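You operate a simulated robot arm through the tools that you are given. There is no shell and no other tool.

You run a simulated robot arm. Do the job below in one go: nothing can be reset, and whatever is moved stays where it is left.

TASK
Undo the stem clip and put the bamboo cane back in its rest.
Fine: first turn the black pot back till the big leaf points out; the stem stays upright.

The check looks at the end state, three seconds after you hand in, the way a careful person would. Anything else that was tipped, shoved, dropped, spilled or broken makes it a failure.

THE ROBOT
A 7-joint arm with a fingered hand, fixed in place. Base frame: the origin is at the foot of the arm, x ahead of it, y to its left, z up. Lengths are in cm, angles in degrees, forces in N, time in s.
With the tool pointing down near the work surface it reaches from about 36 to 70 cm from the base axis. Its first joint turns from -69.0 to 172.0 degrees. Payload 3.2 kg.
The TCP is the grasp point between the finger pads, 2.6 cm short of the fingertips. In the tool frame z runs along the fingers and y along their closing line. Largest opening 8.8 cm; the body of the gripper starts 3 cm behind the TCP. The gripper is a hand of 5 fingers: y runs from the thumb to the fingers, the wrist lies at [-1.6, -10.8, -17.2] in the tool frame, and closing takes about 1.5 s.
Orientation is told as [roll, pitch, yaw] about the base's x, y, z axes, in that order, counted from this pose: with the fingers straight down and the wrist toward the robot, the tool's x, y and z point along [0, 1, 0], [1, 0, 0] and [0, 0, -1] of the base frame.

THE INTERFACE
- The arm moves only by the tool play_rows. Its argument "series" is a list that holds one entry, the list of rows, each a list of 6 numbers: the shift along the tool's x, y, z in cm, then the turn, a rotation vector about the tool's x, y, z in degrees. In form: [[[tx, ty, tz, ax, ay, az], ...]]. A call has 1 to 20 rows; each row shifts and turns the commanded pose from where the row before left it, along the tool's axes as they then stand. "fingers" is the finger opening in cm, from 0 to 8.8, set as the call begins (left out, the last holds). A row lasts 0.2 s, in which the tool goes at most 5 cm and 8.6 degrees; a call with a longer step from one row to the next is refused whole, and so is a gripper value outside its range. Where a pose cannot be reached the arm comes as near as it can. A force on the tool above 40 N (or 10 N above the force at the start of the call, whichever is more), or a blocked arm, ends the call early, and 0.2 s more pass. The fingers move at their own pace (about 7.2 cm/s each) and stop on an object; they squeeze with about 32 N. The grip force told is the motor's: it shows also when the fingers shut on nothing. Time passes only in rows, and 0.2 s behind the last, so rows that do not move let the fingers close. The reply holds the time, the measured pose of the TCP, the force on the tool along the base axes, the opening and the grip force, in the units named above and with some noise, with the torque about the TCP (base axes, N m) and any sound that the robot's microphone picked up.
- Cameras (640 x 400 px; columns grow to the right, rows downward): "scene" is fixed at [22.1, -50.24, 163.61]; the picture's right is [0.87, -0.49, 0.00], its down [-0.31, -0.55, -0.77] and it looks along [0.38, 0.67, -0.64] (base axes); focal length 273 px, centre (320, 200). "wrist" rides on the gripper at [6.7, -9.7, -11.7] in the tool frame; the picture's right is [-0.71, 0.33, -0.62], its down [-0.65, -0.65, 0.39] and it looks along [-0.28, 0.68, 0.68] (tool axes); focal length 234 px, centre (320, 200). There is no depth. A picture from a camera that has moved, and an enlarged one, comes with that camera's place and axes in the base frame and with its lens.
- get_image(camera): a new picture of that camera. No time passes.
- lift_body(by): slides the trunk up (or, below 0, down) by that many cm; the arm rides with it, the base frame stays. It gives what a move gives, with no picture.
- finger_targets(index, middle, ring, little, thumb_bend, thumb_turn): sets how far each is bent, from 0 (flat) to 1 (curled in); at 0.3 the hand is open as for a grip, at 0.7 the pads meet at the TCP. One left out holds its place. A second passes; each finger stops where it meets its share of the squeeze, and holds until it gets a number again. A gripper value or a shape takes the hand back. It gives what a move gives, with no picture; readings hold the bend of each and the force on index, middle, ring, little, thumb and palm. thumb_turn goes from beside the hand (0) to across from the fingers (1), as for a grip.
- hand_shape(shape): the hand has 5 fingers and takes this shape, open, in about a second: jaw (thumb against the fingers, like two jaws); tri (thumb and two fingers); tip (a fingertip pinch); poke (one finger out to press); point (the index stretched); flat (the hand flat); cup (the hand cupped); fist (a fist). The gripper value then closes the fingers along that shape, each until it touches; the sizes above hold for jaw. It gives what a move gives, with no picture.
- close_up(camera, box): a new picture of the part [left, top, right, bottom] of that camera's present view, enlarged. No time passes.
- sign_off(): hands the job in; it is judged then, once.

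Places have to be worked out from the pictures, the camera data and where the tool is seen. Open the gripper and draw the arm clear of the work before you hand the job in, unless the task says otherwise.

The tools are called by a JSON object that holds its "op" and its "data". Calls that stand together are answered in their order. play_rows: Moves the arm, as the interface text tells. Its arguments: {"type":"object","properties":{"series":{"type":"array","items":{"type":"array","items":{"type":"array","items":{"type":"number"}}}},"fingers":{"type":"number"}},"required":["series"]} The other tools are called the same way: lift_body (by) slides the trunk up or down; hand_shape (shape) gives the hand a shape; finger_targets (index, middle, ring, little, thumb_bend, thumb_turn) moves the fingers one by one; get_image (camera) takes a picture; close_up (camera, box) takes an enlarged picture of a part of a camera's view; sign_off () hands the job in.

At the start:

```text
time_s: 0.0
tcp_pos: [33.77, 1.38, 143.64]
tcp_rot: [0.0, 0.0, 0.0]
contact_force: [0.6, -0.2, -0.3]
ft_torque: [-0.01, 0.01, 0.02]
grip_width: 8.76
finger_force: 0.1
shape: jaw
bend: [0.3, 0.3, 0.3, 0.3, 0.3, 0.97]
finger forces: [0.0, 0.1, 0.1, 0.0, 0.0, 0.1]
trunk travel left (down, up): [-77.5, 6.5]
```

scene: 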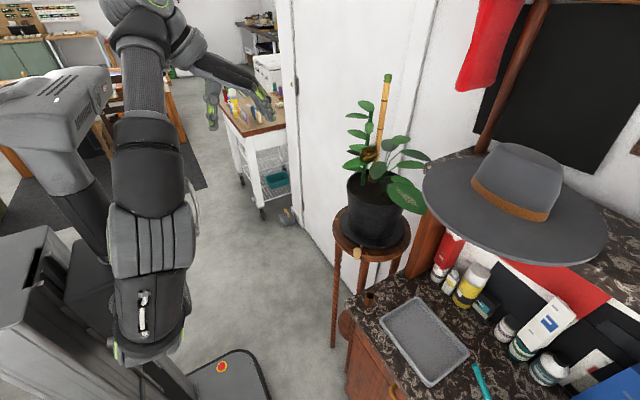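
wrist: 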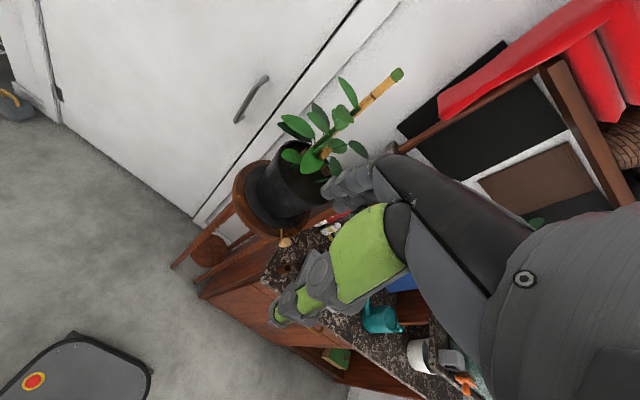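

I start by looking closer at the pot, plant, cane and clip before moving anything.

{"op": "close_up", "data": {"camera": "scene", "box": [310, 60, 450, 260]}}

{"op": "close_up", "data": {"camera": "scene", "box": [320, 220, 480, 400]}}

{"op": "close_up", "data": {"camera": "wrist", "box": [220, 60, 420, 260]}}

```text
2.00 times, centred on (380, 160) of scene
camera zoom: at [22.1, -50.24, 163.61], right [0.87, -0.49, 0.0], down [-0.31, -0.55, -0.77], along [0.38, 0.67, -0.64], focal length 547 px, centre (200, 280)
```

zoom: 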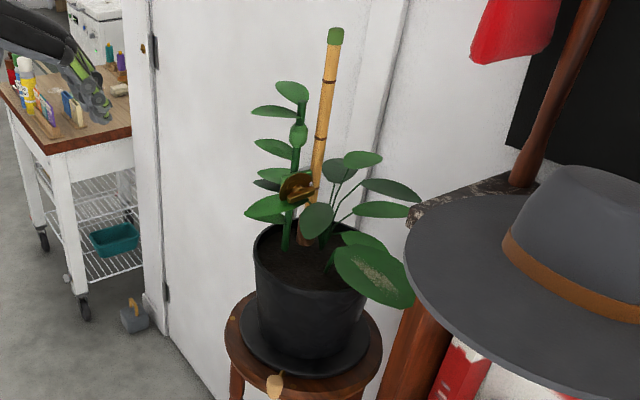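

```text
2.22 times, centred on (400, 310) of scene
camera zoom: at [22.1, -50.24, 163.61], right [0.87, -0.49, 0.0], down [-0.31, -0.55, -0.77], along [0.38, 0.67, -0.64], focal length 608 px, centre (142, -44)
```

zoom: 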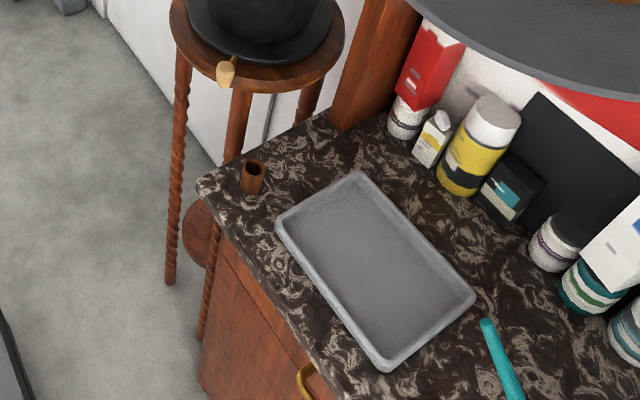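

```text
2.00 times, centred on (320, 160) of wrist
camera zoom: at [23.86, 8.03, 155.46], right [0.33, -0.71, 0.62], down [-0.65, -0.65, -0.39], along [0.68, -0.28, -0.68], focal length 468 px, centre (320, 280)
```

zoom: 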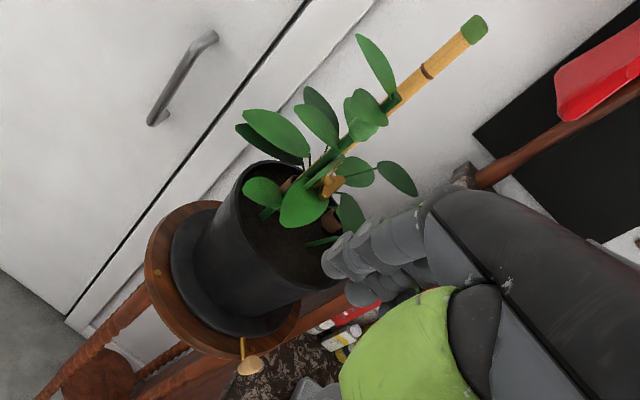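

I look at more magnified views of the clip, the cane foot, the pegs at the stool and the small holder on the counter.

{"op": "close_up", "data": {"camera": "scene", "box": [350, 130, 410, 190]}}

{"op": "close_up", "data": {"camera": "scene", "box": [325, 170, 435, 280]}}

{"op": "close_up", "data": {"camera": "scene", "box": [345, 270, 405, 330]}}

{"op": "close_up", "data": {"camera": "wrist", "box": [280, 110, 380, 190]}}

{"op": "close_up", "data": {"camera": "wrist", "box": [230, 180, 340, 280]}}

```text
6.67 times, centred on (380, 160) of scene
camera zoom: at [22.1, -50.24, 163.61], right [0.87, -0.49, 0.0], down [-0.31, -0.55, -0.77], along [0.38, 0.67, -0.64], focal length 1823 px, centre (-80, 467)
```

zoom: 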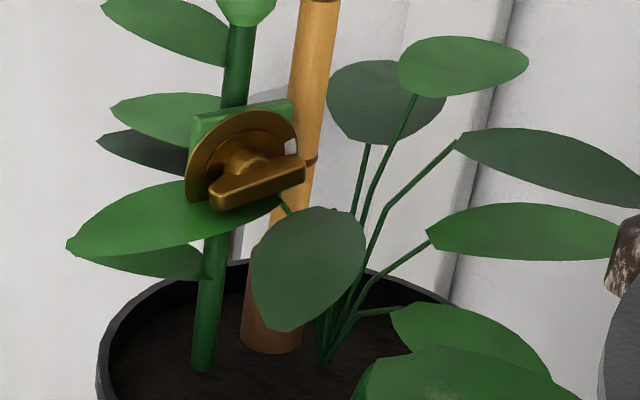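

```text
3.64 times, centred on (380, 225) of scene
camera zoom: at [22.1, -50.24, 163.61], right [0.87, -0.49, 0.0], down [-0.31, -0.55, -0.77], along [0.38, 0.67, -0.64], focal length 994 px, centre (102, 109)
```

zoom: 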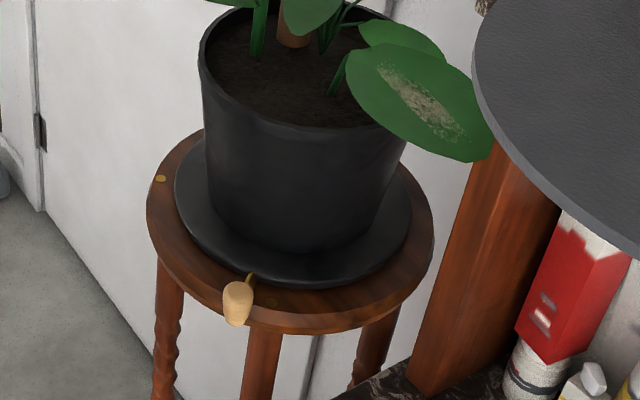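

```text
6.67 times, centred on (375, 300) of scene
camera zoom: at [22.1, -50.24, 163.61], right [0.87, -0.49, 0.0], down [-0.31, -0.55, -0.77], along [0.38, 0.67, -0.64], focal length 1823 px, centre (-47, -467)
```

zoom: 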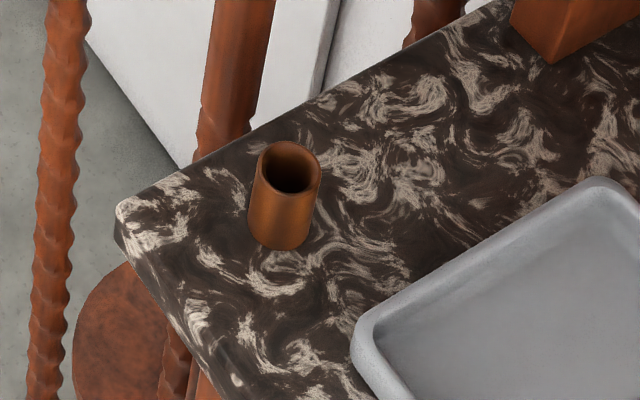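

```text
5.00 times, centred on (330, 150) of wrist
camera zoom: at [23.86, 8.03, 155.46], right [0.33, -0.71, 0.62], down [-0.65, -0.65, -0.39], along [0.68, -0.28, -0.68], focal length 1171 px, centre (270, 450)
```

zoom: 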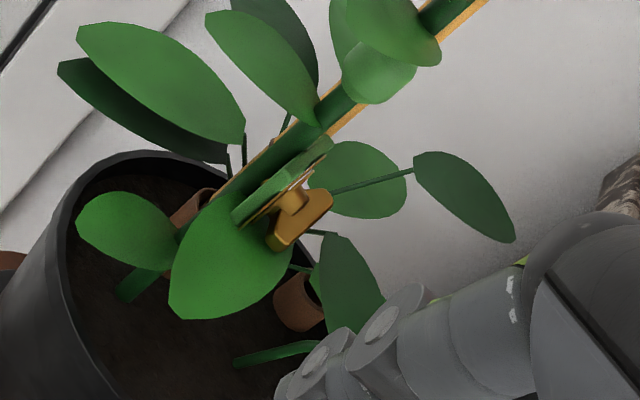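

```text
4.00 times, centred on (285, 230) of wrist
camera zoom: at [23.86, 8.03, 155.46], right [0.33, -0.71, 0.62], down [-0.65, -0.65, -0.39], along [0.68, -0.28, -0.68], focal length 937 px, centre (460, 80)
```

zoom: 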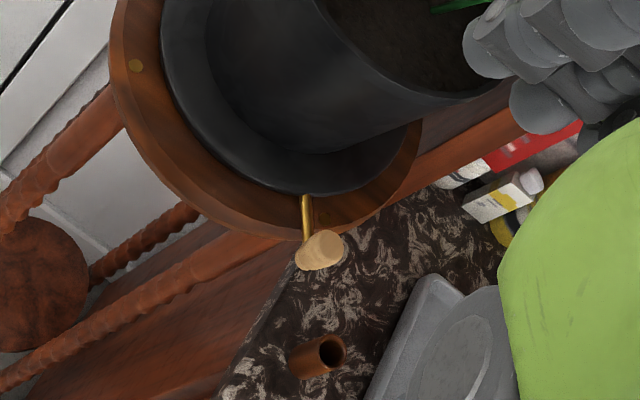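

The pot stands on a dark turntable with a knob on a rod; a brass dot sits on the stool rim, and a wing clip ties the stem to the cane. I zoom further to understand the marks, the clip and the tubes.

{"op": "close_up", "data": {"camera": "scene", "box": [362, 140, 392, 160]}}

{"op": "close_up", "data": {"camera": "scene", "box": [335, 235, 395, 275]}}

{"op": "close_up", "data": {"camera": "wrist", "box": [310, 130, 350, 180]}}

{"op": "close_up", "data": {"camera": "wrist", "box": [270, 100, 350, 180]}}

{"op": "close_up", "data": {"camera": "scene", "box": [330, 60, 480, 220]}}

```text
16.00 times, centred on (377, 150) of scene
camera zoom: at [22.1, -50.24, 163.61], right [0.87, -0.49, 0.0], down [-0.31, -0.55, -0.77], along [0.38, 0.67, -0.64], focal length 4375 px, centre (-592, 1000)
```

zoom: 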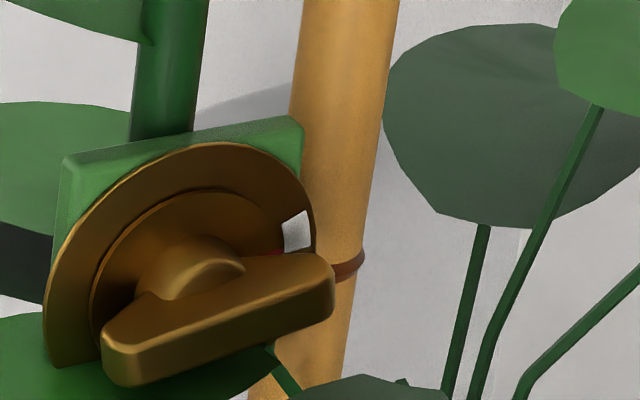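

```text
10.00 times, centred on (365, 255) of scene
camera zoom: at [22.1, -50.24, 163.61], right [0.87, -0.49, 0.0], down [-0.31, -0.55, -0.77], along [0.38, 0.67, -0.64], focal length 2734 px, centre (-130, -350)
```

zoom: 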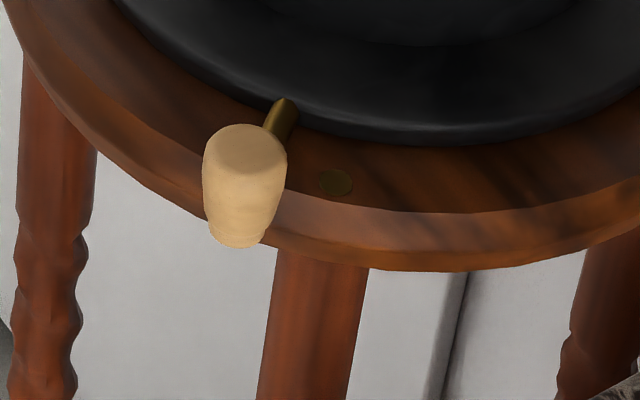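

```text
8.00 times, centred on (330, 155) of wrist
camera zoom: at [23.86, 8.03, 155.46], right [0.33, -0.71, 0.62], down [-0.65, -0.65, -0.39], along [0.68, -0.28, -0.68], focal length 1873 px, centre (240, 560)
```

zoom: 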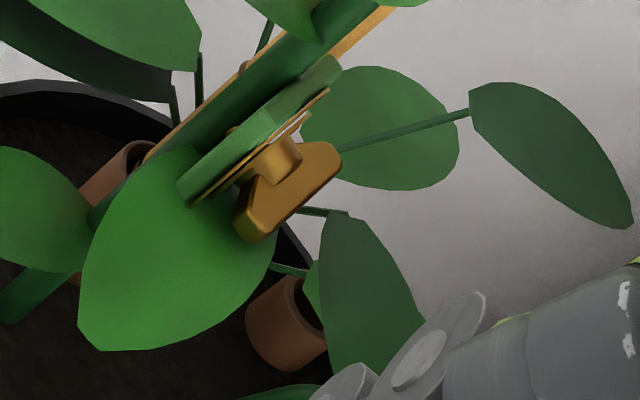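

```text
5.00 times, centred on (310, 140) of wrist
camera zoom: at [23.86, 8.03, 155.46], right [0.33, -0.71, 0.62], down [-0.65, -0.65, -0.39], along [0.68, -0.28, -0.68], focal length 1171 px, centre (370, 500)
```

zoom: 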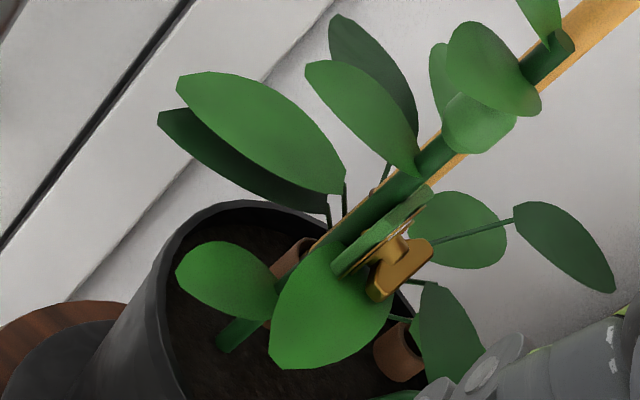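

```text
2.50 times, centred on (405, 140) of scene
camera zoom: at [22.1, -50.24, 163.61], right [0.87, -0.49, 0.0], down [-0.31, -0.55, -0.77], along [0.38, 0.67, -0.64], focal length 684 px, centre (108, 350)
```

zoom: 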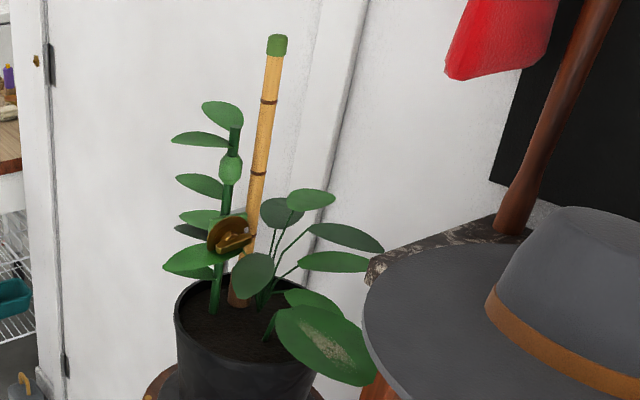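

The clip is a green bracket on the stem with a brass dial and a wing lever (with white/red marks), and the knob must probably be swung from a dark dot zone to the brass dot. I shift the hand to the right to get an unobstructed wrist view of the pot.

{"op": "play_rows", "data": {"series": [[[-3.5, 1, 0.5, 0, 0, 0], [-3.5, 1, 0.5, 0, 0, 0], [-3.5, 1, 0.5, 0, 0, 0], [-3.5, 1, 0.5, 0, 0, 0], [-3.5, 1, 0.5, 0, 0, 0]]]}}

{"op": "get_image", "data": {"camera": "wrist"}}

{"op": "get_image", "data": {"camera": "scene"}}

```text
time_s: 1.2
tcp_pos: [38.72, -16.38, 141.09]
tcp_rot: [0.0, 0.0, 0.0]
contact_force: [-0.7, -1.4, 0.6]
ft_torque: [0.02, 0.01, 0.02]
grip_width: 8.78
finger_force: 0.1
shape: jaw
bend: [0.3, 0.3, 0.3, 0.3, 0.3, 0.97]
finger forces: [0.0, 0.0, 0.1, 0.0, 0.1, 0.0]
trunk travel left (down, up): [-77.5, 6.5]
```

```text
taken
camera wrist: at [28.84, -9.69, 152.88], right [0.33, -0.71, 0.62], down [-0.65, -0.65, -0.39], along [0.68, -0.28, -0.68], focal length 234 px, centre (320, 200)
```

wrist: 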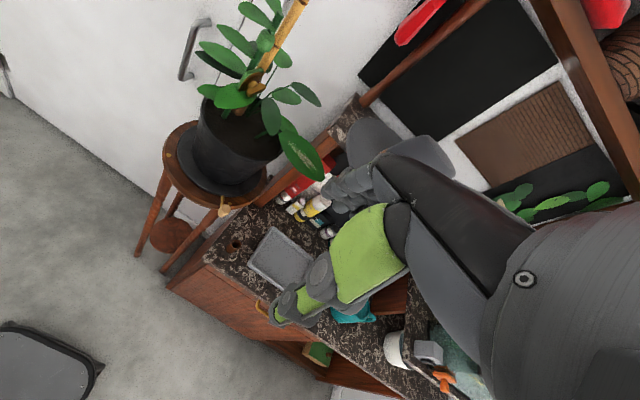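

```text
taken
```

scene: 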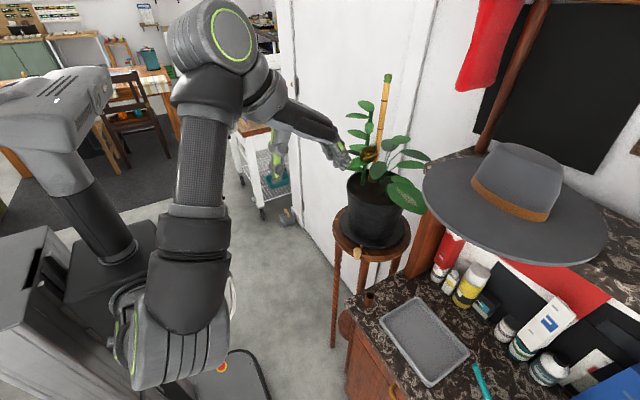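

The view is now clear of the plant; I enlarge the pot, clip, turntable and counter tube from this angle.

{"op": "close_up", "data": {"camera": "wrist", "box": [190, 0, 340, 190]}}

{"op": "close_up", "data": {"camera": "wrist", "box": [225, 50, 295, 120]}}

{"op": "close_up", "data": {"camera": "wrist", "box": [150, 110, 280, 270]}}

{"op": "close_up", "data": {"camera": "wrist", "box": [210, 220, 270, 270]}}

```text
2.11 times, centred on (265, 95) of wrist
camera zoom: at [28.84, -9.69, 152.88], right [0.33, -0.71, 0.62], down [-0.65, -0.65, -0.39], along [0.68, -0.28, -0.68], focal length 493 px, centre (436, 421)
```

zoom: 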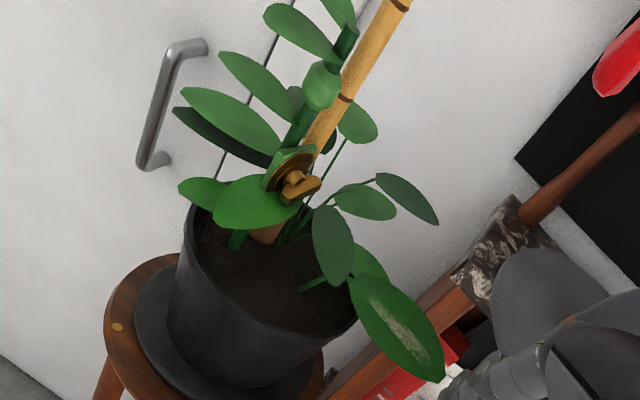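

```text
5.71 times, centred on (260, 85) of wrist
camera zoom: at [28.84, -9.69, 152.88], right [0.33, -0.71, 0.62], down [-0.65, -0.65, -0.39], along [0.68, -0.28, -0.68], focal length 1338 px, centre (663, 857)
```

zoom: 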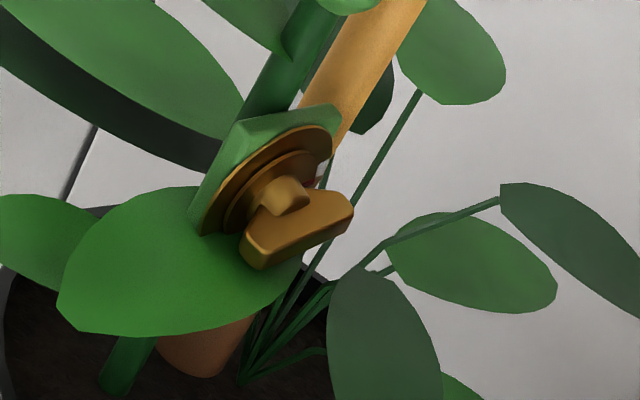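

```text
2.50 times, centred on (215, 190) of wrist
camera zoom: at [28.84, -9.69, 152.88], right [0.33, -0.71, 0.62], down [-0.65, -0.65, -0.39], along [0.68, -0.28, -0.68], focal length 585 px, centre (582, 225)
```

zoom: 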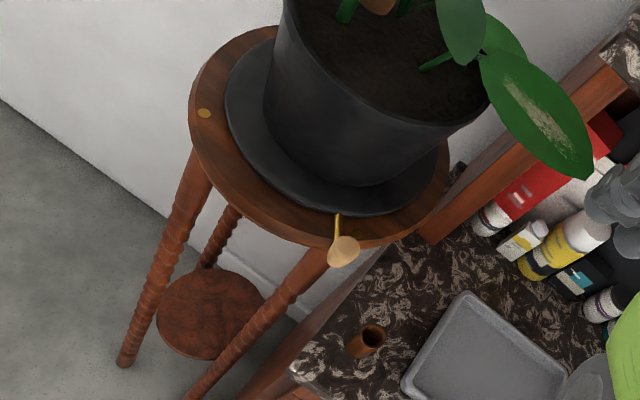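

```text
8.00 times, centred on (240, 245) of wrist
camera zoom: at [28.84, -9.69, 152.88], right [0.33, -0.71, 0.62], down [-0.65, -0.65, -0.39], along [0.68, -0.28, -0.68], focal length 1873 px, centre (960, -160)
```

zoom: 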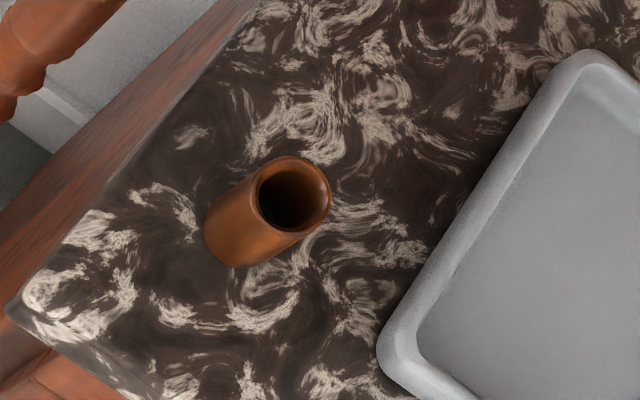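

The marks now make sense: the wall lies at x≈82, the big leaf points along −y (about 263° from the pot centre ≈ (68.9,−2.6)), the knob sits at ≈(57,−10.8,101), and the brass dot at ≈132°, so swinging the knob ~82° clockwise to the dot makes the leaf point out toward −x. I first turn the hand horizontal (fingers ahead, tool x up) in free space.

{"op": "play_rows", "data": {"series": [[[0, -0.5, 0, -4.62, 4.62, 4.62], [0, 0, 0, -4.62, 4.62, 4.62], [0, 0, 0, -4.62, 4.62, 4.62], [0, 0, 0, -4.62, 4.62, 4.62], [0, 0, 0, -4.62, 4.62, 4.62], [0, 0, 0, -4.62, 4.62, 4.62], [0, 0, 0, -4.62, 4.62, 4.62], [0, 0, 0, -4.62, 4.62, 4.62], [0, 0, 0, -4.62, 4.62, 4.62], [0, 0, 0, -4.62, 4.62, 4.62], [0, 0, 0, -4.62, 4.62, 4.62], [0, 0, 0, -4.62, 4.62, 4.62], [0, 0, 0, -4.62, 4.62, 4.62], [0, 0, 0, -4.62, 4.62, 4.62], [0, 0, 0, -4.62, 4.62, 4.62], [0, 0, 0, 0, 0, 0]]]}}

{"op": "get_image", "data": {"camera": "wrist"}}

{"op": "get_image", "data": {"camera": "scene"}}

```text
time_s: 4.6
tcp_pos: [38.21, -16.17, 141.13]
tcp_rot: [90.2, 0.1, -90.1]
contact_force: [-0.1, -0.2, -0.1]
ft_torque: [-0.01, -0.04, 0.02]
grip_width: 8.78
finger_force: 0.0
shape: jaw
bend: [0.3, 0.3, 0.3, 0.3, 0.3, 0.97]
finger forces: [0.1, 0.0, 0.0, 0.0, 0.0, 0.0]
trunk travel left (down, up): [-77.5, 6.5]
```

```text
taken
camera wrist: at [26.34, -6.43, 147.9], right [-0.62, -0.33, -0.71], down [0.39, 0.65, -0.65], along [0.68, -0.68, -0.28], focal length 234 px, centre (320, 200)
```

wrist: 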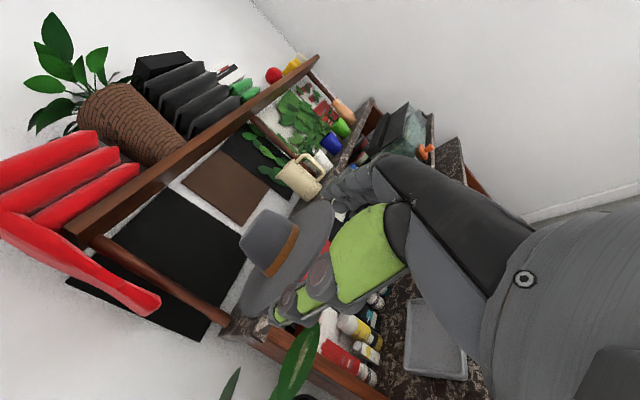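

```text
taken
```

scene: 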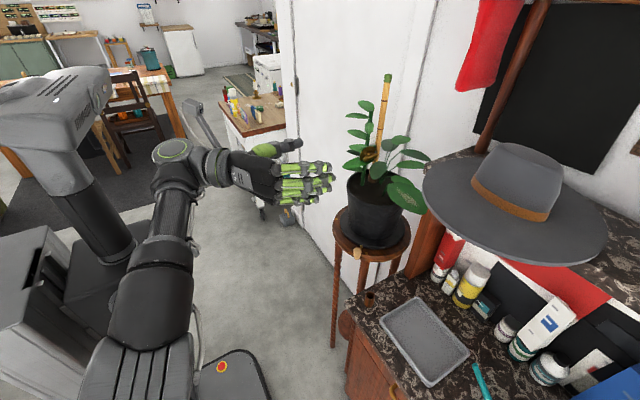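

The horizontal hand pose was reached cleanly. Now I lower the trunk in steps toward the knob's height (z≈103).

{"op": "lift_body", "data": {"by": -20}}

{"op": "get_image", "data": {"camera": "scene"}}

```text
time_s: 6.8
tcp_pos: [38.21, -16.07, 121.19]
tcp_rot: [90.1, -0.1, -90.0]
contact_force: [0.2, 0.6, 0.7]
ft_torque: [-0.01, -0.01, -0.02]
grip_width: 8.78
finger_force: 0.1
shape: jaw
bend: [0.3, 0.3, 0.3, 0.3, 0.3, 0.97]
finger forces: [0.0, 0.0, 0.0, 0.1, 0.0, 0.0]
trunk travel left (down, up): [-57.5, 26.5]
```

```text
taken
```

scene: 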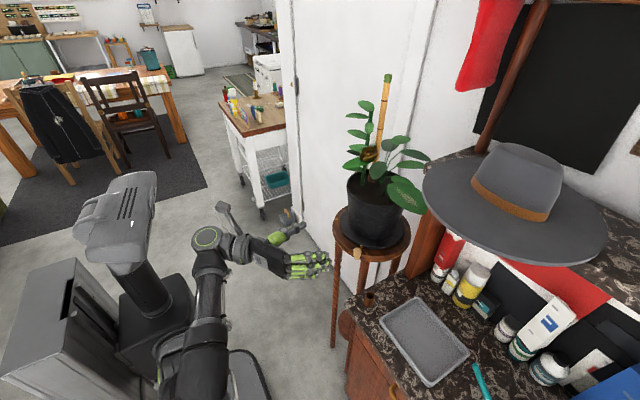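

Lowering went free of contact. I lower another 18 cm so the TCP is at z≈103.

{"op": "lift_body", "data": {"by": -18}}

{"op": "get_image", "data": {"camera": "scene"}}

{"op": "get_image", "data": {"camera": "wrist"}}

```text
time_s: 8.8
tcp_pos: [38.19, -15.95, 103.1]
tcp_rot: [90.1, -0.1, -90.0]
contact_force: [0.0, 0.5, -0.1]
ft_torque: [0.0, -0.01, -0.02]
grip_width: 8.77
finger_force: 0.0
shape: jaw
bend: [0.3, 0.3, 0.3, 0.3, 0.3, 0.97]
finger forces: [0.0, 0.0, 0.0, 0.1, 0.0, 0.0]
trunk travel left (down, up): [-39.5, 44.5]
```

```text
taken
```

scene: 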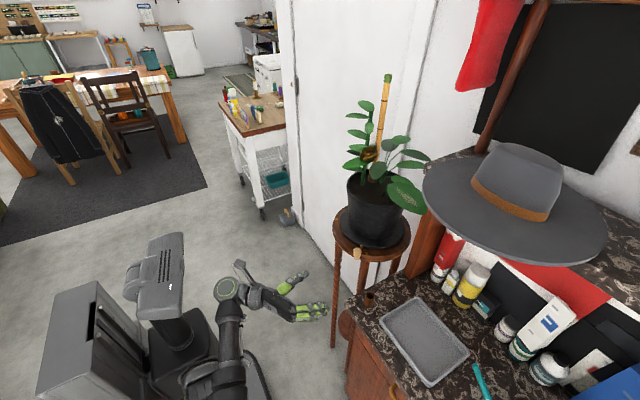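

```text
taken
camera wrist: at [26.35, -6.36, 109.91], right [-0.62, -0.33, -0.71], down [0.39, 0.65, -0.65], along [0.68, -0.68, -0.28], focal length 234 px, centre (320, 200)
```

wrist: 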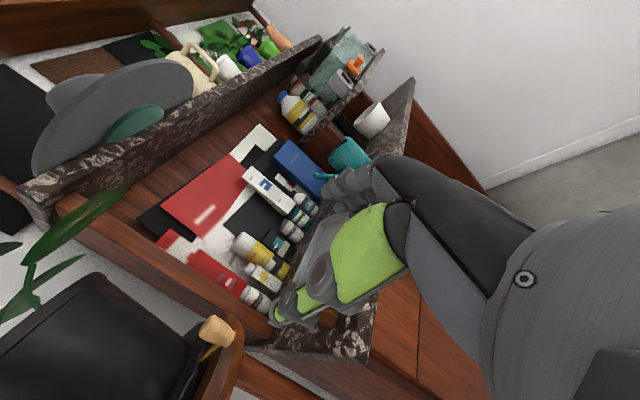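

From the wrist camera the knob checks out at ≈(57.0,−10.8,101.2). I enlarge that region to see knob height relative to the stool rim and the tube on the counter.

{"op": "close_up", "data": {"camera": "wrist", "box": [140, 280, 280, 400]}}

{"op": "close_up", "data": {"camera": "scene", "box": [230, 250, 400, 360]}}

```text
3.33 times, centred on (210, 340) of wrist
camera zoom: at [26.35, -6.36, 109.91], right [-0.62, -0.33, -0.71], down [0.39, 0.65, -0.65], along [0.68, -0.68, -0.28], focal length 781 px, centre (687, -267)
```

zoom: 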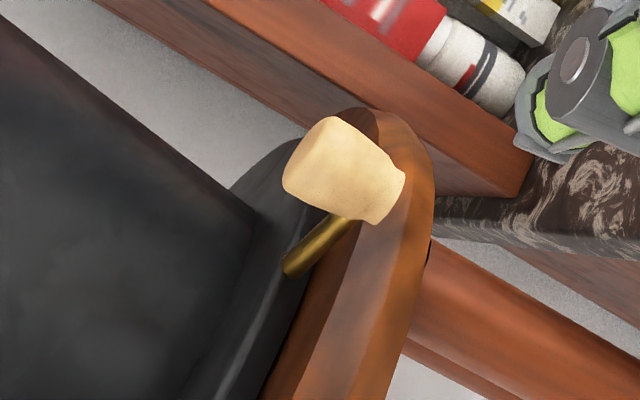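

```text
3.64 times, centred on (315, 305) of scene
camera zoom: at [22.1, -50.24, 163.61], right [0.87, -0.49, 0.0], down [-0.31, -0.55, -0.77], along [0.38, 0.67, -0.64], focal length 994 px, centre (338, -182)
```

zoom: 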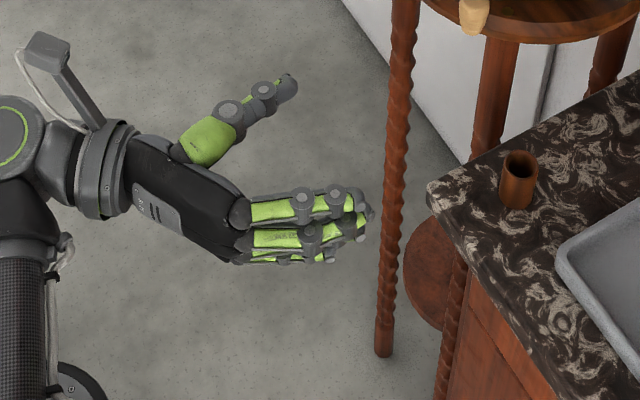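

The knob spans z≈99.3–102.7 with its rod low. I move to a pre-approach point about 10 cm in front of the knob, yawing the hand 20° toward the pot.

{"op": "play_rows", "data": {"series": [[[0, -0.45, 2.7, 6.667, 0, 0], [0, -0.133, 2.734, 6.667, 0, 0], [0, 0.185, 2.731, 6.667, 0, 0], [0, 0, 0, 0, 0, 0]]]}}

{"op": "get_image", "data": {"camera": "wrist"}}

{"op": "close_up", "data": {"camera": "scene", "box": [250, 200, 430, 320]}}

```text
time_s: 9.8
tcp_pos: [46.15, -14.77, 103.2]
tcp_rot: [89.9, 0.0, -70.0]
contact_force: [0.5, -0.3, -0.1]
ft_torque: [0.02, 0.0, 0.03]
grip_width: 8.8
finger_force: 0.0
shape: jaw
bend: [0.3, 0.3, 0.3, 0.3, 0.3, 0.97]
finger forces: [0.1, 0.0, 0.0, 0.0, 0.1, 0.1]
trunk travel left (down, up): [-39.5, 44.5]
```

```text
taken
camera wrist: at [31.72, -9.66, 109.96], right [-0.47, -0.53, -0.71], down [0.14, 0.75, -0.65], along [0.87, -0.41, -0.28], focal length 234 px, centre (320, 200)
```

wrist: 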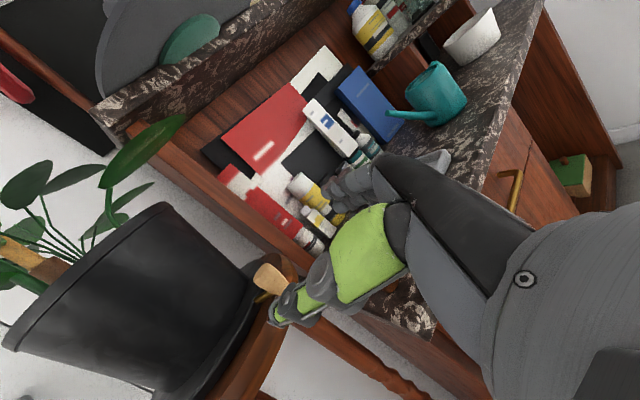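

```text
3.33 times, centred on (340, 260) of scene
camera zoom: at [22.1, -50.24, 163.61], right [0.87, -0.49, 0.0], down [-0.31, -0.55, -0.77], along [0.38, 0.67, -0.64], focal length 912 px, centre (253, 0)
```

zoom: 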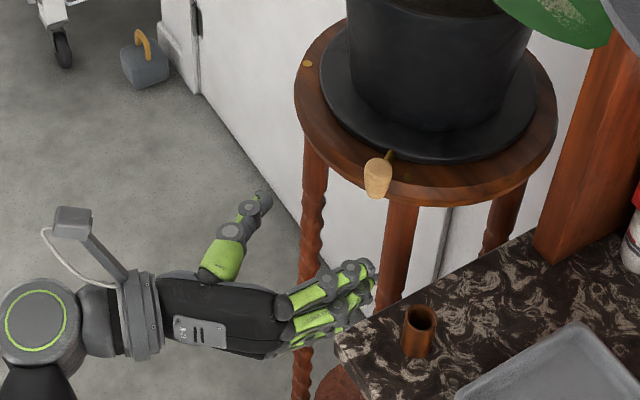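

The knob is 11.5 cm straight ahead of the TCP, centered between thumb and fingers. I check the finger stack's vertical extent in close-ups before moving in.

{"op": "close_up", "data": {"camera": "wrist", "box": [240, 140, 460, 340]}}

{"op": "close_up", "data": {"camera": "scene", "box": [310, 260, 380, 310]}}

```text
2.00 times, centred on (350, 240) of wrist
camera zoom: at [31.72, -9.66, 109.96], right [-0.47, -0.53, -0.71], down [0.14, 0.75, -0.65], along [0.87, -0.41, -0.28], focal length 468 px, centre (260, 120)
```

zoom: 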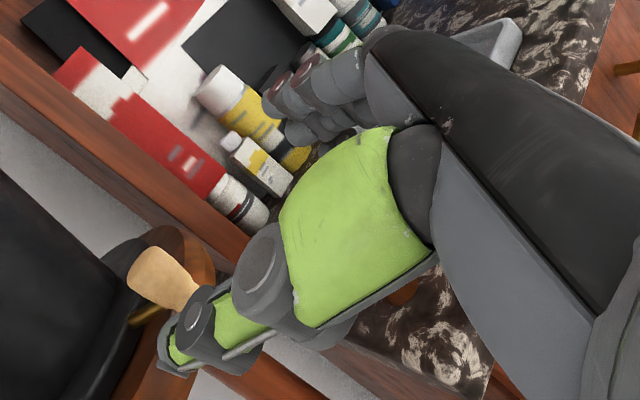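

```text
8.00 times, centred on (345, 285) of scene
camera zoom: at [22.1, -50.24, 163.61], right [0.87, -0.49, 0.0], down [-0.31, -0.55, -0.77], along [0.38, 0.67, -0.64], focal length 2188 px, centre (120, -480)
```

zoom: 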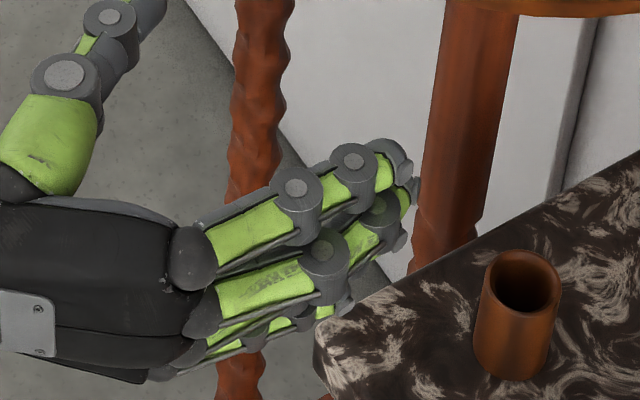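

The index sits ~1 cm above TCP level with ring/little below, so the little finger would be at stool-top level. I switch to the "tri" shape (ring and little curled) so thumb plus two fingers can cage the knob at its own height.

{"op": "hand_shape", "data": {"shape": "tri"}}

{"op": "close_up", "data": {"camera": "wrist", "box": [240, 140, 460, 340]}}

{"op": "close_up", "data": {"camera": "scene", "box": [290, 240, 380, 310]}}

```text
time_s: 10.7
tcp_pos: [46.23, -14.73, 103.19]
tcp_rot: [90.0, 0.0, -70.0]
contact_force: [-0.4, 0.4, -0.4]
ft_torque: [0.01, -0.02, -0.02]
grip_width: 8.74
finger_force: 0.2
shape: tri
bend: [0.3, 0.3, 0.99, 0.99, 0.3, 0.97]
finger forces: [0.0, 0.1, 0.0, 0.0, 0.1, 0.1]
trunk travel left (down, up): [-39.5, 44.5]
```

```text
2.00 times, centred on (350, 240) of wrist
camera zoom: at [31.7, -9.64, 109.95], right [-0.47, -0.52, -0.71], down [0.14, 0.75, -0.65], along [0.87, -0.41, -0.28], focal length 468 px, centre (260, 120)
```

zoom: 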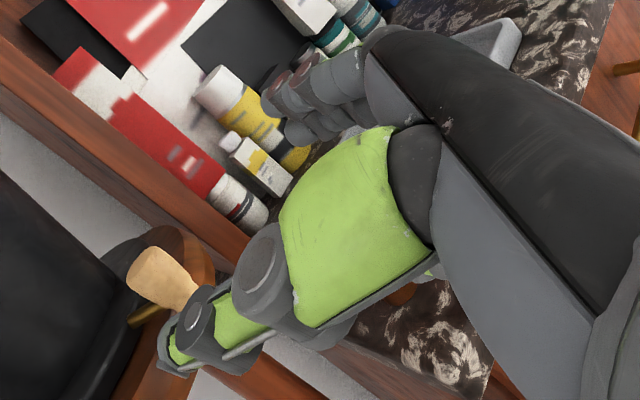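

```text
5.71 times, centred on (335, 275) of scene
camera zoom: at [22.1, -50.24, 163.61], right [0.87, -0.49, 0.0], down [-0.31, -0.55, -0.77], along [0.38, 0.67, -0.64], focal length 1562 px, centre (234, -229)
```

zoom: 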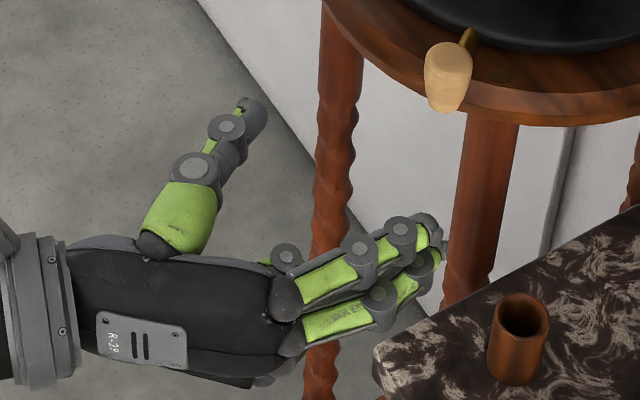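

Tri shape looks right. I lower 2 cm and advance 10.2 cm so the knob sits between thumb and two fingers, then narrow the opening.

{"op": "play_rows", "data": {"series": [[[-1.0, 0, 1.5, 0, 0, 0], [-1.0, 0, 1.7, 0, 0, 0], [0, 0, 1.8, 0, 0, 0], [0, 0, 1.8, 0, 0, 0], [0, 0, 1.8, 0, 0, 0], [0, 0, 1.6, 0, 0, 0], [0, 0, 0, 0, 0, 0]]]}}

{"op": "get_image", "data": {"camera": "wrist"}}

{"op": "close_up", "data": {"camera": "scene", "box": [310, 210, 420, 290]}}

```text
time_s: 12.3
tcp_pos: [55.91, -11.31, 101.16]
tcp_rot: [89.9, 0.0, -70.0]
contact_force: [-0.9, 0.9, 0.0]
ft_torque: [0.02, -0.03, -0.02]
grip_width: 8.79
finger_force: 0.1
shape: tri
bend: [0.3, 0.3, 0.99, 0.99, 0.3, 0.97]
finger forces: [0.0, 0.0, 0.1, 0.0, 0.1, 0.0]
trunk travel left (down, up): [-39.5, 44.5]
```

```text
taken
camera wrist: at [41.42, -6.19, 107.89], right [-0.47, -0.52, -0.71], down [0.14, 0.75, -0.65], along [0.87, -0.41, -0.28], focal length 234 px, centre (320, 200)
```

wrist: 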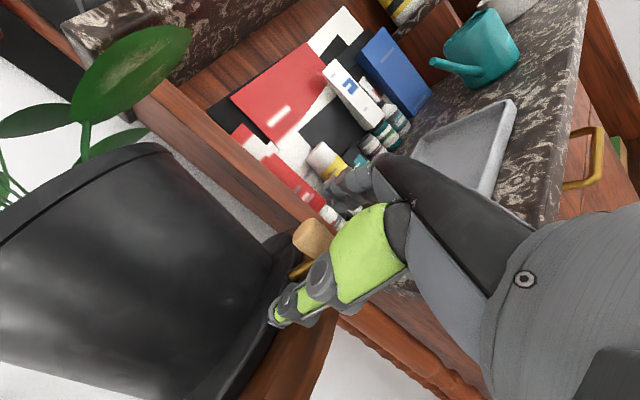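

```text
5.00 times, centred on (365, 250) of scene
camera zoom: at [22.1, -50.24, 163.61], right [0.87, -0.49, 0.0], down [-0.31, -0.55, -0.77], along [0.38, 0.67, -0.64], focal length 1367 px, centre (95, -50)
```

zoom: 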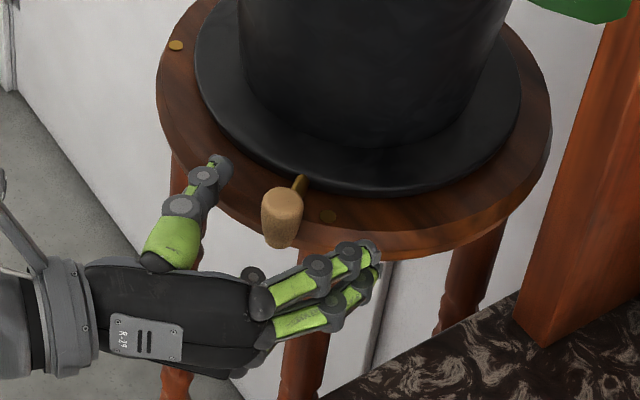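

The knob is between thumb and fingers with no contact. I narrow the opening to about 5 cm to cage it.

{"op": "play_rows", "data": {"series": [[[0, 0, 0, 0, 0, 0], [0, 0, 0, 0, 0, 0], [0, 0, 0, 0, 0, 0], [0, 0, 0, 0, 0, 0]]], "fingers": 5}}

{"op": "close_up", "data": {"camera": "scene", "box": [310, 210, 420, 290]}}

{"op": "close_up", "data": {"camera": "wrist", "box": [220, 160, 420, 340]}}

```text
time_s: 13.3
tcp_pos: [55.9, -11.35, 101.12]
tcp_rot: [89.9, 0.0, -70.0]
contact_force: [-0.5, 0.1, -0.2]
ft_torque: [0.02, 0.01, -0.03]
grip_width: 5.04
finger_force: 0.0
shape: tri
bend: [0.47, 0.4, 0.99, 0.99, 0.1, 0.99]
finger forces: [0.1, 0.1, 0.0, 0.0, 0.1, 0.1]
trunk travel left (down, up): [-39.5, 44.5]
```

```text
5.00 times, centred on (365, 250) of scene
camera zoom: at [22.1, -50.24, 163.61], right [0.87, -0.49, 0.0], down [-0.31, -0.55, -0.77], along [0.38, 0.67, -0.64], focal length 1367 px, centre (95, -50)
```

zoom: 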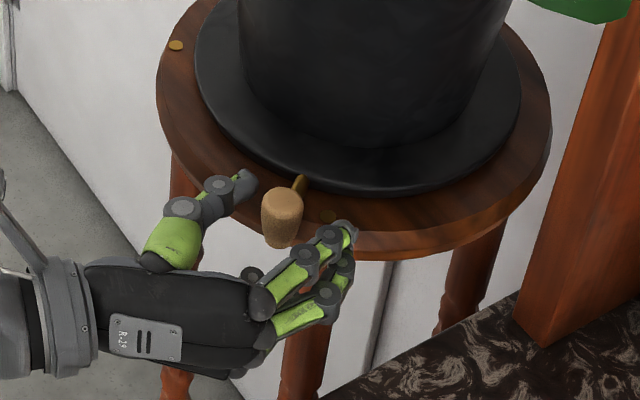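

```text
2.22 times, centred on (320, 250) of wrist
camera zoom: at [41.39, -6.19, 107.89], right [-0.47, -0.52, -0.71], down [0.14, 0.75, -0.65], along [0.87, -0.41, -0.28], focal length 520 px, centre (320, 89)
```

zoom: 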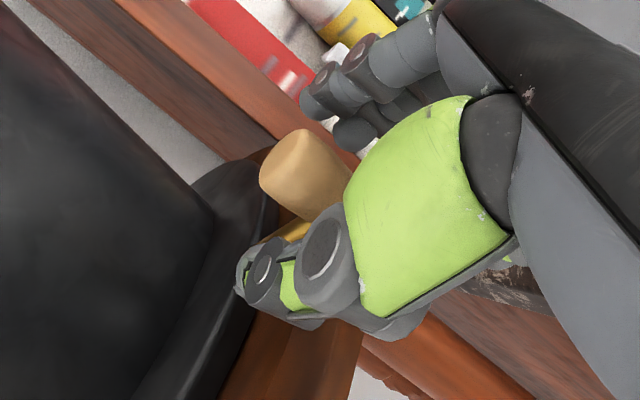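

The cage is in place with no force. I now pull the knob along its arc (clockwise from above), first about 16°, and check that the turntable follows.

{"op": "play_rows", "data": {"series": [[[0, -0.5, 0.05, 0, 0, 0], [0, -0.5, 0.05, 0, 0, 0], [0, -0.55, 0.04, 0, 0, 0], [0, -0.683, -0.11, -1.47, 0, 0], [0, -0.683, -0.11, -1.47, 0, 0], [0, -0.683, -0.11, -1.47, 0, 0], [0, -0.688, -0.069, -1.47, 0, 0], [0, -0.688, -0.069, -1.47, 0, 0], [0, -0.688, -0.069, -1.47, 0, 0], [0, 0, 0, 0, 0, 0]]]}}

{"op": "close_up", "data": {"camera": "scene", "box": [310, 60, 450, 290]}}

{"op": "get_image", "data": {"camera": "wrist"}}

```text
time_s: 15.5
tcp_pos: [53.77, -5.81, 101.16]
tcp_rot: [90.0, 0.1, -78.9]
contact_force: [-0.2, -2.1, -0.6]
ft_torque: [0.03, -0.03, -0.07]
grip_width: 5.12
finger_force: 0.0
shape: tri
bend: [0.45, 0.4, 0.99, 0.99, 0.1, 0.99]
finger forces: [1.7, 0.1, 0.0, 0.0, 0.0, 0.1]
trunk travel left (down, up): [-39.5, 44.5]
```

```text
1.74 times, centred on (380, 175) of scene
camera zoom: at [22.1, -50.24, 163.61], right [0.87, -0.49, 0.0], down [-0.31, -0.55, -0.77], along [0.38, 0.67, -0.64], focal length 476 px, centre (216, 244)
```

zoom: 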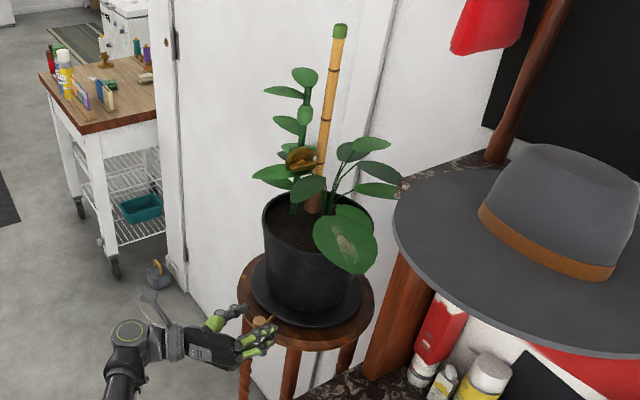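

```text
taken
camera wrist: at [40.32, 1.34, 107.89], right [-0.55, -0.45, -0.71], down [0.26, 0.72, -0.65], along [0.8, -0.54, -0.28], focal length 234 px, centre (320, 200)
```

wrist: 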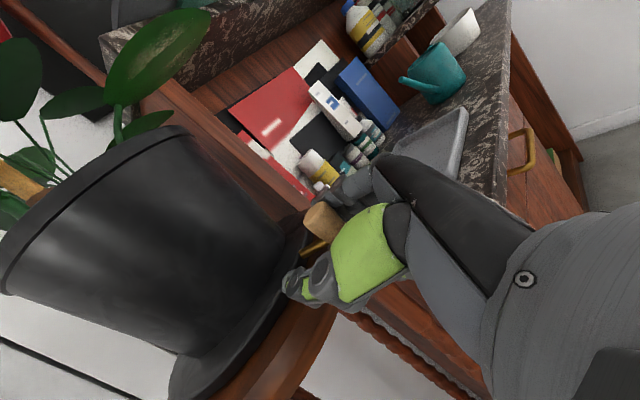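

The turntable follows with only ~2 N of finger force. I continue along the arc for the next ~32°.

{"op": "play_rows", "data": {"series": [[[0, -0.696, -0.025, -1.47, 0, 0], [0, -0.696, -0.025, -1.47, 0, 0], [0, -0.696, -0.025, -1.47, 0, 0], [0, -0.698, 0.015, -1.47, 0, 0], [0, -0.698, 0.015, -1.47, 0, 0], [0, -0.698, 0.015, -1.47, 0, 0], [0, -0.698, 0.057, -1.47, 0, 0], [0, -0.698, 0.057, -1.47, 0, 0], [0, -0.698, 0.057, -1.47, 0, 0], [0, -0.695, 0.098, -1.47, 0, 0], [0, -0.695, 0.098, -1.47, 0, 0], [0, -0.695, 0.098, -1.47, 0, 0], [0, 0, 0, 0, 0, 0]]]}}

{"op": "close_up", "data": {"camera": "scene", "box": [310, 60, 450, 290]}}

{"op": "get_image", "data": {"camera": "wrist"}}

```text
time_s: 18.3
tcp_pos: [53.85, 2.28, 101.16]
tcp_rot: [90.1, -0.1, -96.5]
contact_force: [-0.7, -0.9, -0.1]
ft_torque: [0.02, 0.01, -0.02]
grip_width: 5.09
finger_force: 0.1
shape: tri
bend: [0.46, 0.4, 0.99, 0.99, 0.1, 0.99]
finger forces: [1.2, 0.0, 0.1, 0.0, 0.0, 0.1]
trunk travel left (down, up): [-39.5, 44.5]
```

```text
1.74 times, centred on (380, 175) of scene
camera zoom: at [22.1, -50.24, 163.61], right [0.87, -0.49, 0.0], down [-0.31, -0.55, -0.77], along [0.38, 0.67, -0.64], focal length 476 px, centre (216, 244)
```

zoom: 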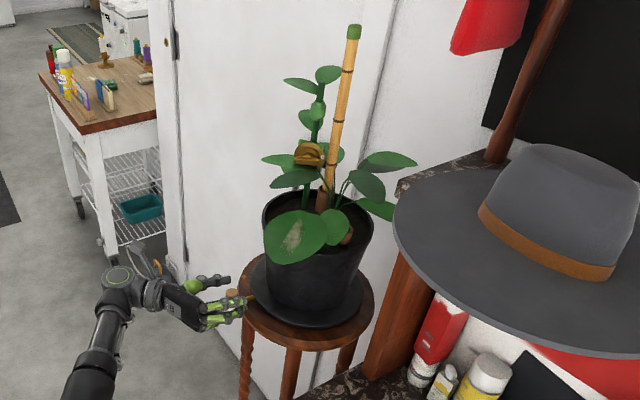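

```text
taken
camera wrist: at [43.1, 13.25, 107.94], right [-0.66, -0.26, -0.71], down [0.46, 0.61, -0.65], along [0.6, -0.75, -0.28], focal length 234 px, centre (320, 200)
```

wrist: 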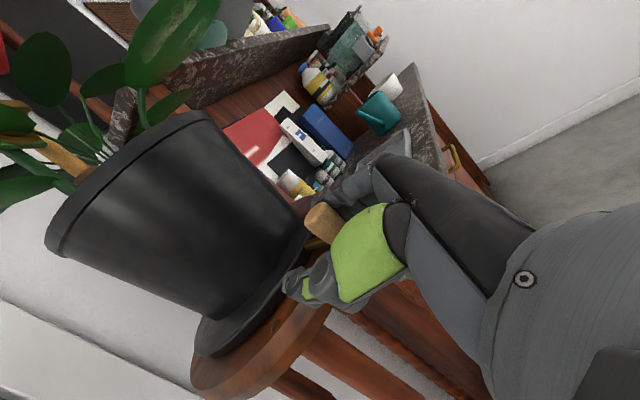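

Smooth so far (about 48° turned). I continue another ~24° and then compare with the brass dot.

{"op": "play_rows", "data": {"series": [[[0, -0.689, 0.137, -1.47, 0, 0], [0, -0.689, 0.137, -1.47, 0, 0], [0, -0.689, 0.137, -1.47, 0, 0], [0, -0.683, 0.183, -1.47, 0, 0], [0, -0.683, 0.183, -1.47, 0, 0], [0, -0.683, 0.183, -1.47, 0, 0], [0, -0.668, 0.223, -1.47, 0, 0], [0, -0.668, 0.223, -1.47, 0, 0], [0, -0.668, 0.223, -1.47, 0, 0], [0, 0, 0, 0, 0, 0]]]}}

{"op": "close_up", "data": {"camera": "scene", "box": [310, 60, 450, 290]}}

{"op": "close_up", "data": {"camera": "scene", "box": [310, 200, 410, 270]}}

{"op": "get_image", "data": {"camera": "wrist"}}

```text
time_s: 20.5
tcp_pos: [54.79, 3.95, 99.75]
tcp_rot: [90.0, 0.7, -109.3]
contact_force: [1.6, 2.5, 15.4]
ft_torque: [-0.59, -0.23, 0.11]
grip_width: 4.96
finger_force: 0.0
shape: tri
bend: [0.47, 0.4, 0.99, 0.99, 0.1, 0.99]
finger forces: [0.1, 15.7, 0.1, 0.0, 0.0, 0.0]
out of reach, approached as far as the arm can: row 6, 7, 8, 9
trunk travel left (down, up): [-39.5, 44.5]
```

```text
1.74 times, centred on (380, 175) of scene
camera zoom: at [22.1, -50.24, 163.61], right [0.87, -0.49, 0.0], down [-0.31, -0.55, -0.77], along [0.38, 0.67, -0.64], focal length 476 px, centre (216, 244)
```

zoom: 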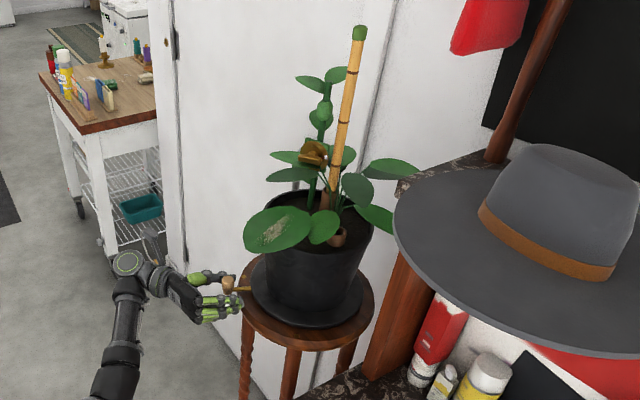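

```text
5.71 times, centred on (360, 235) of scene
camera zoom: at [22.1, -50.24, 163.61], right [0.87, -0.49, 0.0], down [-0.31, -0.55, -0.77], along [0.38, 0.67, -0.64], focal length 1562 px, centre (91, 0)
```

zoom: 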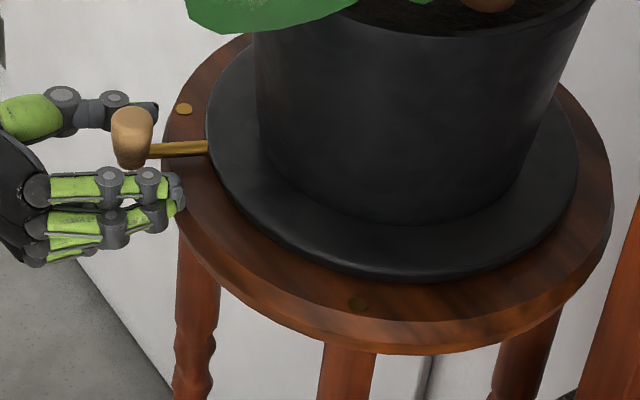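

```text
taken
camera wrist: at [46.87, 16.87, 106.73], right [-0.7, -0.1, -0.71], down [0.59, 0.5, -0.64], along [0.42, -0.86, -0.29], focal length 234 px, centre (320, 200)
```

wrist: 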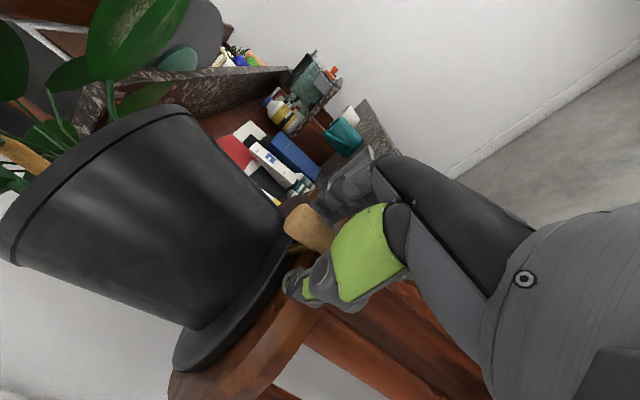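

The arm ran out of reach at this yaw and sagged, the middle finger now pressing ~15 N on the stool. I back the last four rows out (turning the hand back) while lifting slightly.

{"op": "play_rows", "data": {"series": [[[0.4, 0.668, -0.223, 1.47, 0, 0], [0.3, 0.668, -0.223, 1.47, 0, 0], [0.3, 0.668, -0.223, 1.47, 0, 0], [0, 0.683, -0.183, 1.47, 0, 0], [0, 0, 0, 0, 0, 0]]]}}

{"op": "close_up", "data": {"camera": "scene", "box": [310, 200, 410, 270]}}

```text
time_s: 21.7
tcp_pos: [52.92, 3.05, 100.37]
tcp_rot: [89.9, 0.0, -103.8]
contact_force: [0.2, 1.0, 1.3]
ft_torque: [-0.02, 0.02, -0.05]
grip_width: 5.08
finger_force: 0.1
shape: tri
bend: [0.47, 0.4, 0.99, 0.99, 0.31, 0.99]
finger forces: [0.0, 0.1, 0.1, 0.0, 1.1, 0.0]
trunk travel left (down, up): [-39.5, 44.5]
```

```text
5.71 times, centred on (360, 235) of scene
camera zoom: at [22.1, -50.24, 163.61], right [0.87, -0.49, 0.0], down [-0.31, -0.55, -0.77], along [0.38, 0.67, -0.64], focal length 1562 px, centre (91, 0)
```

zoom: 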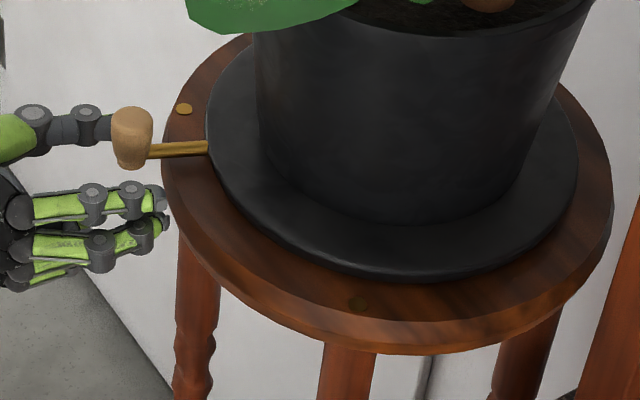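

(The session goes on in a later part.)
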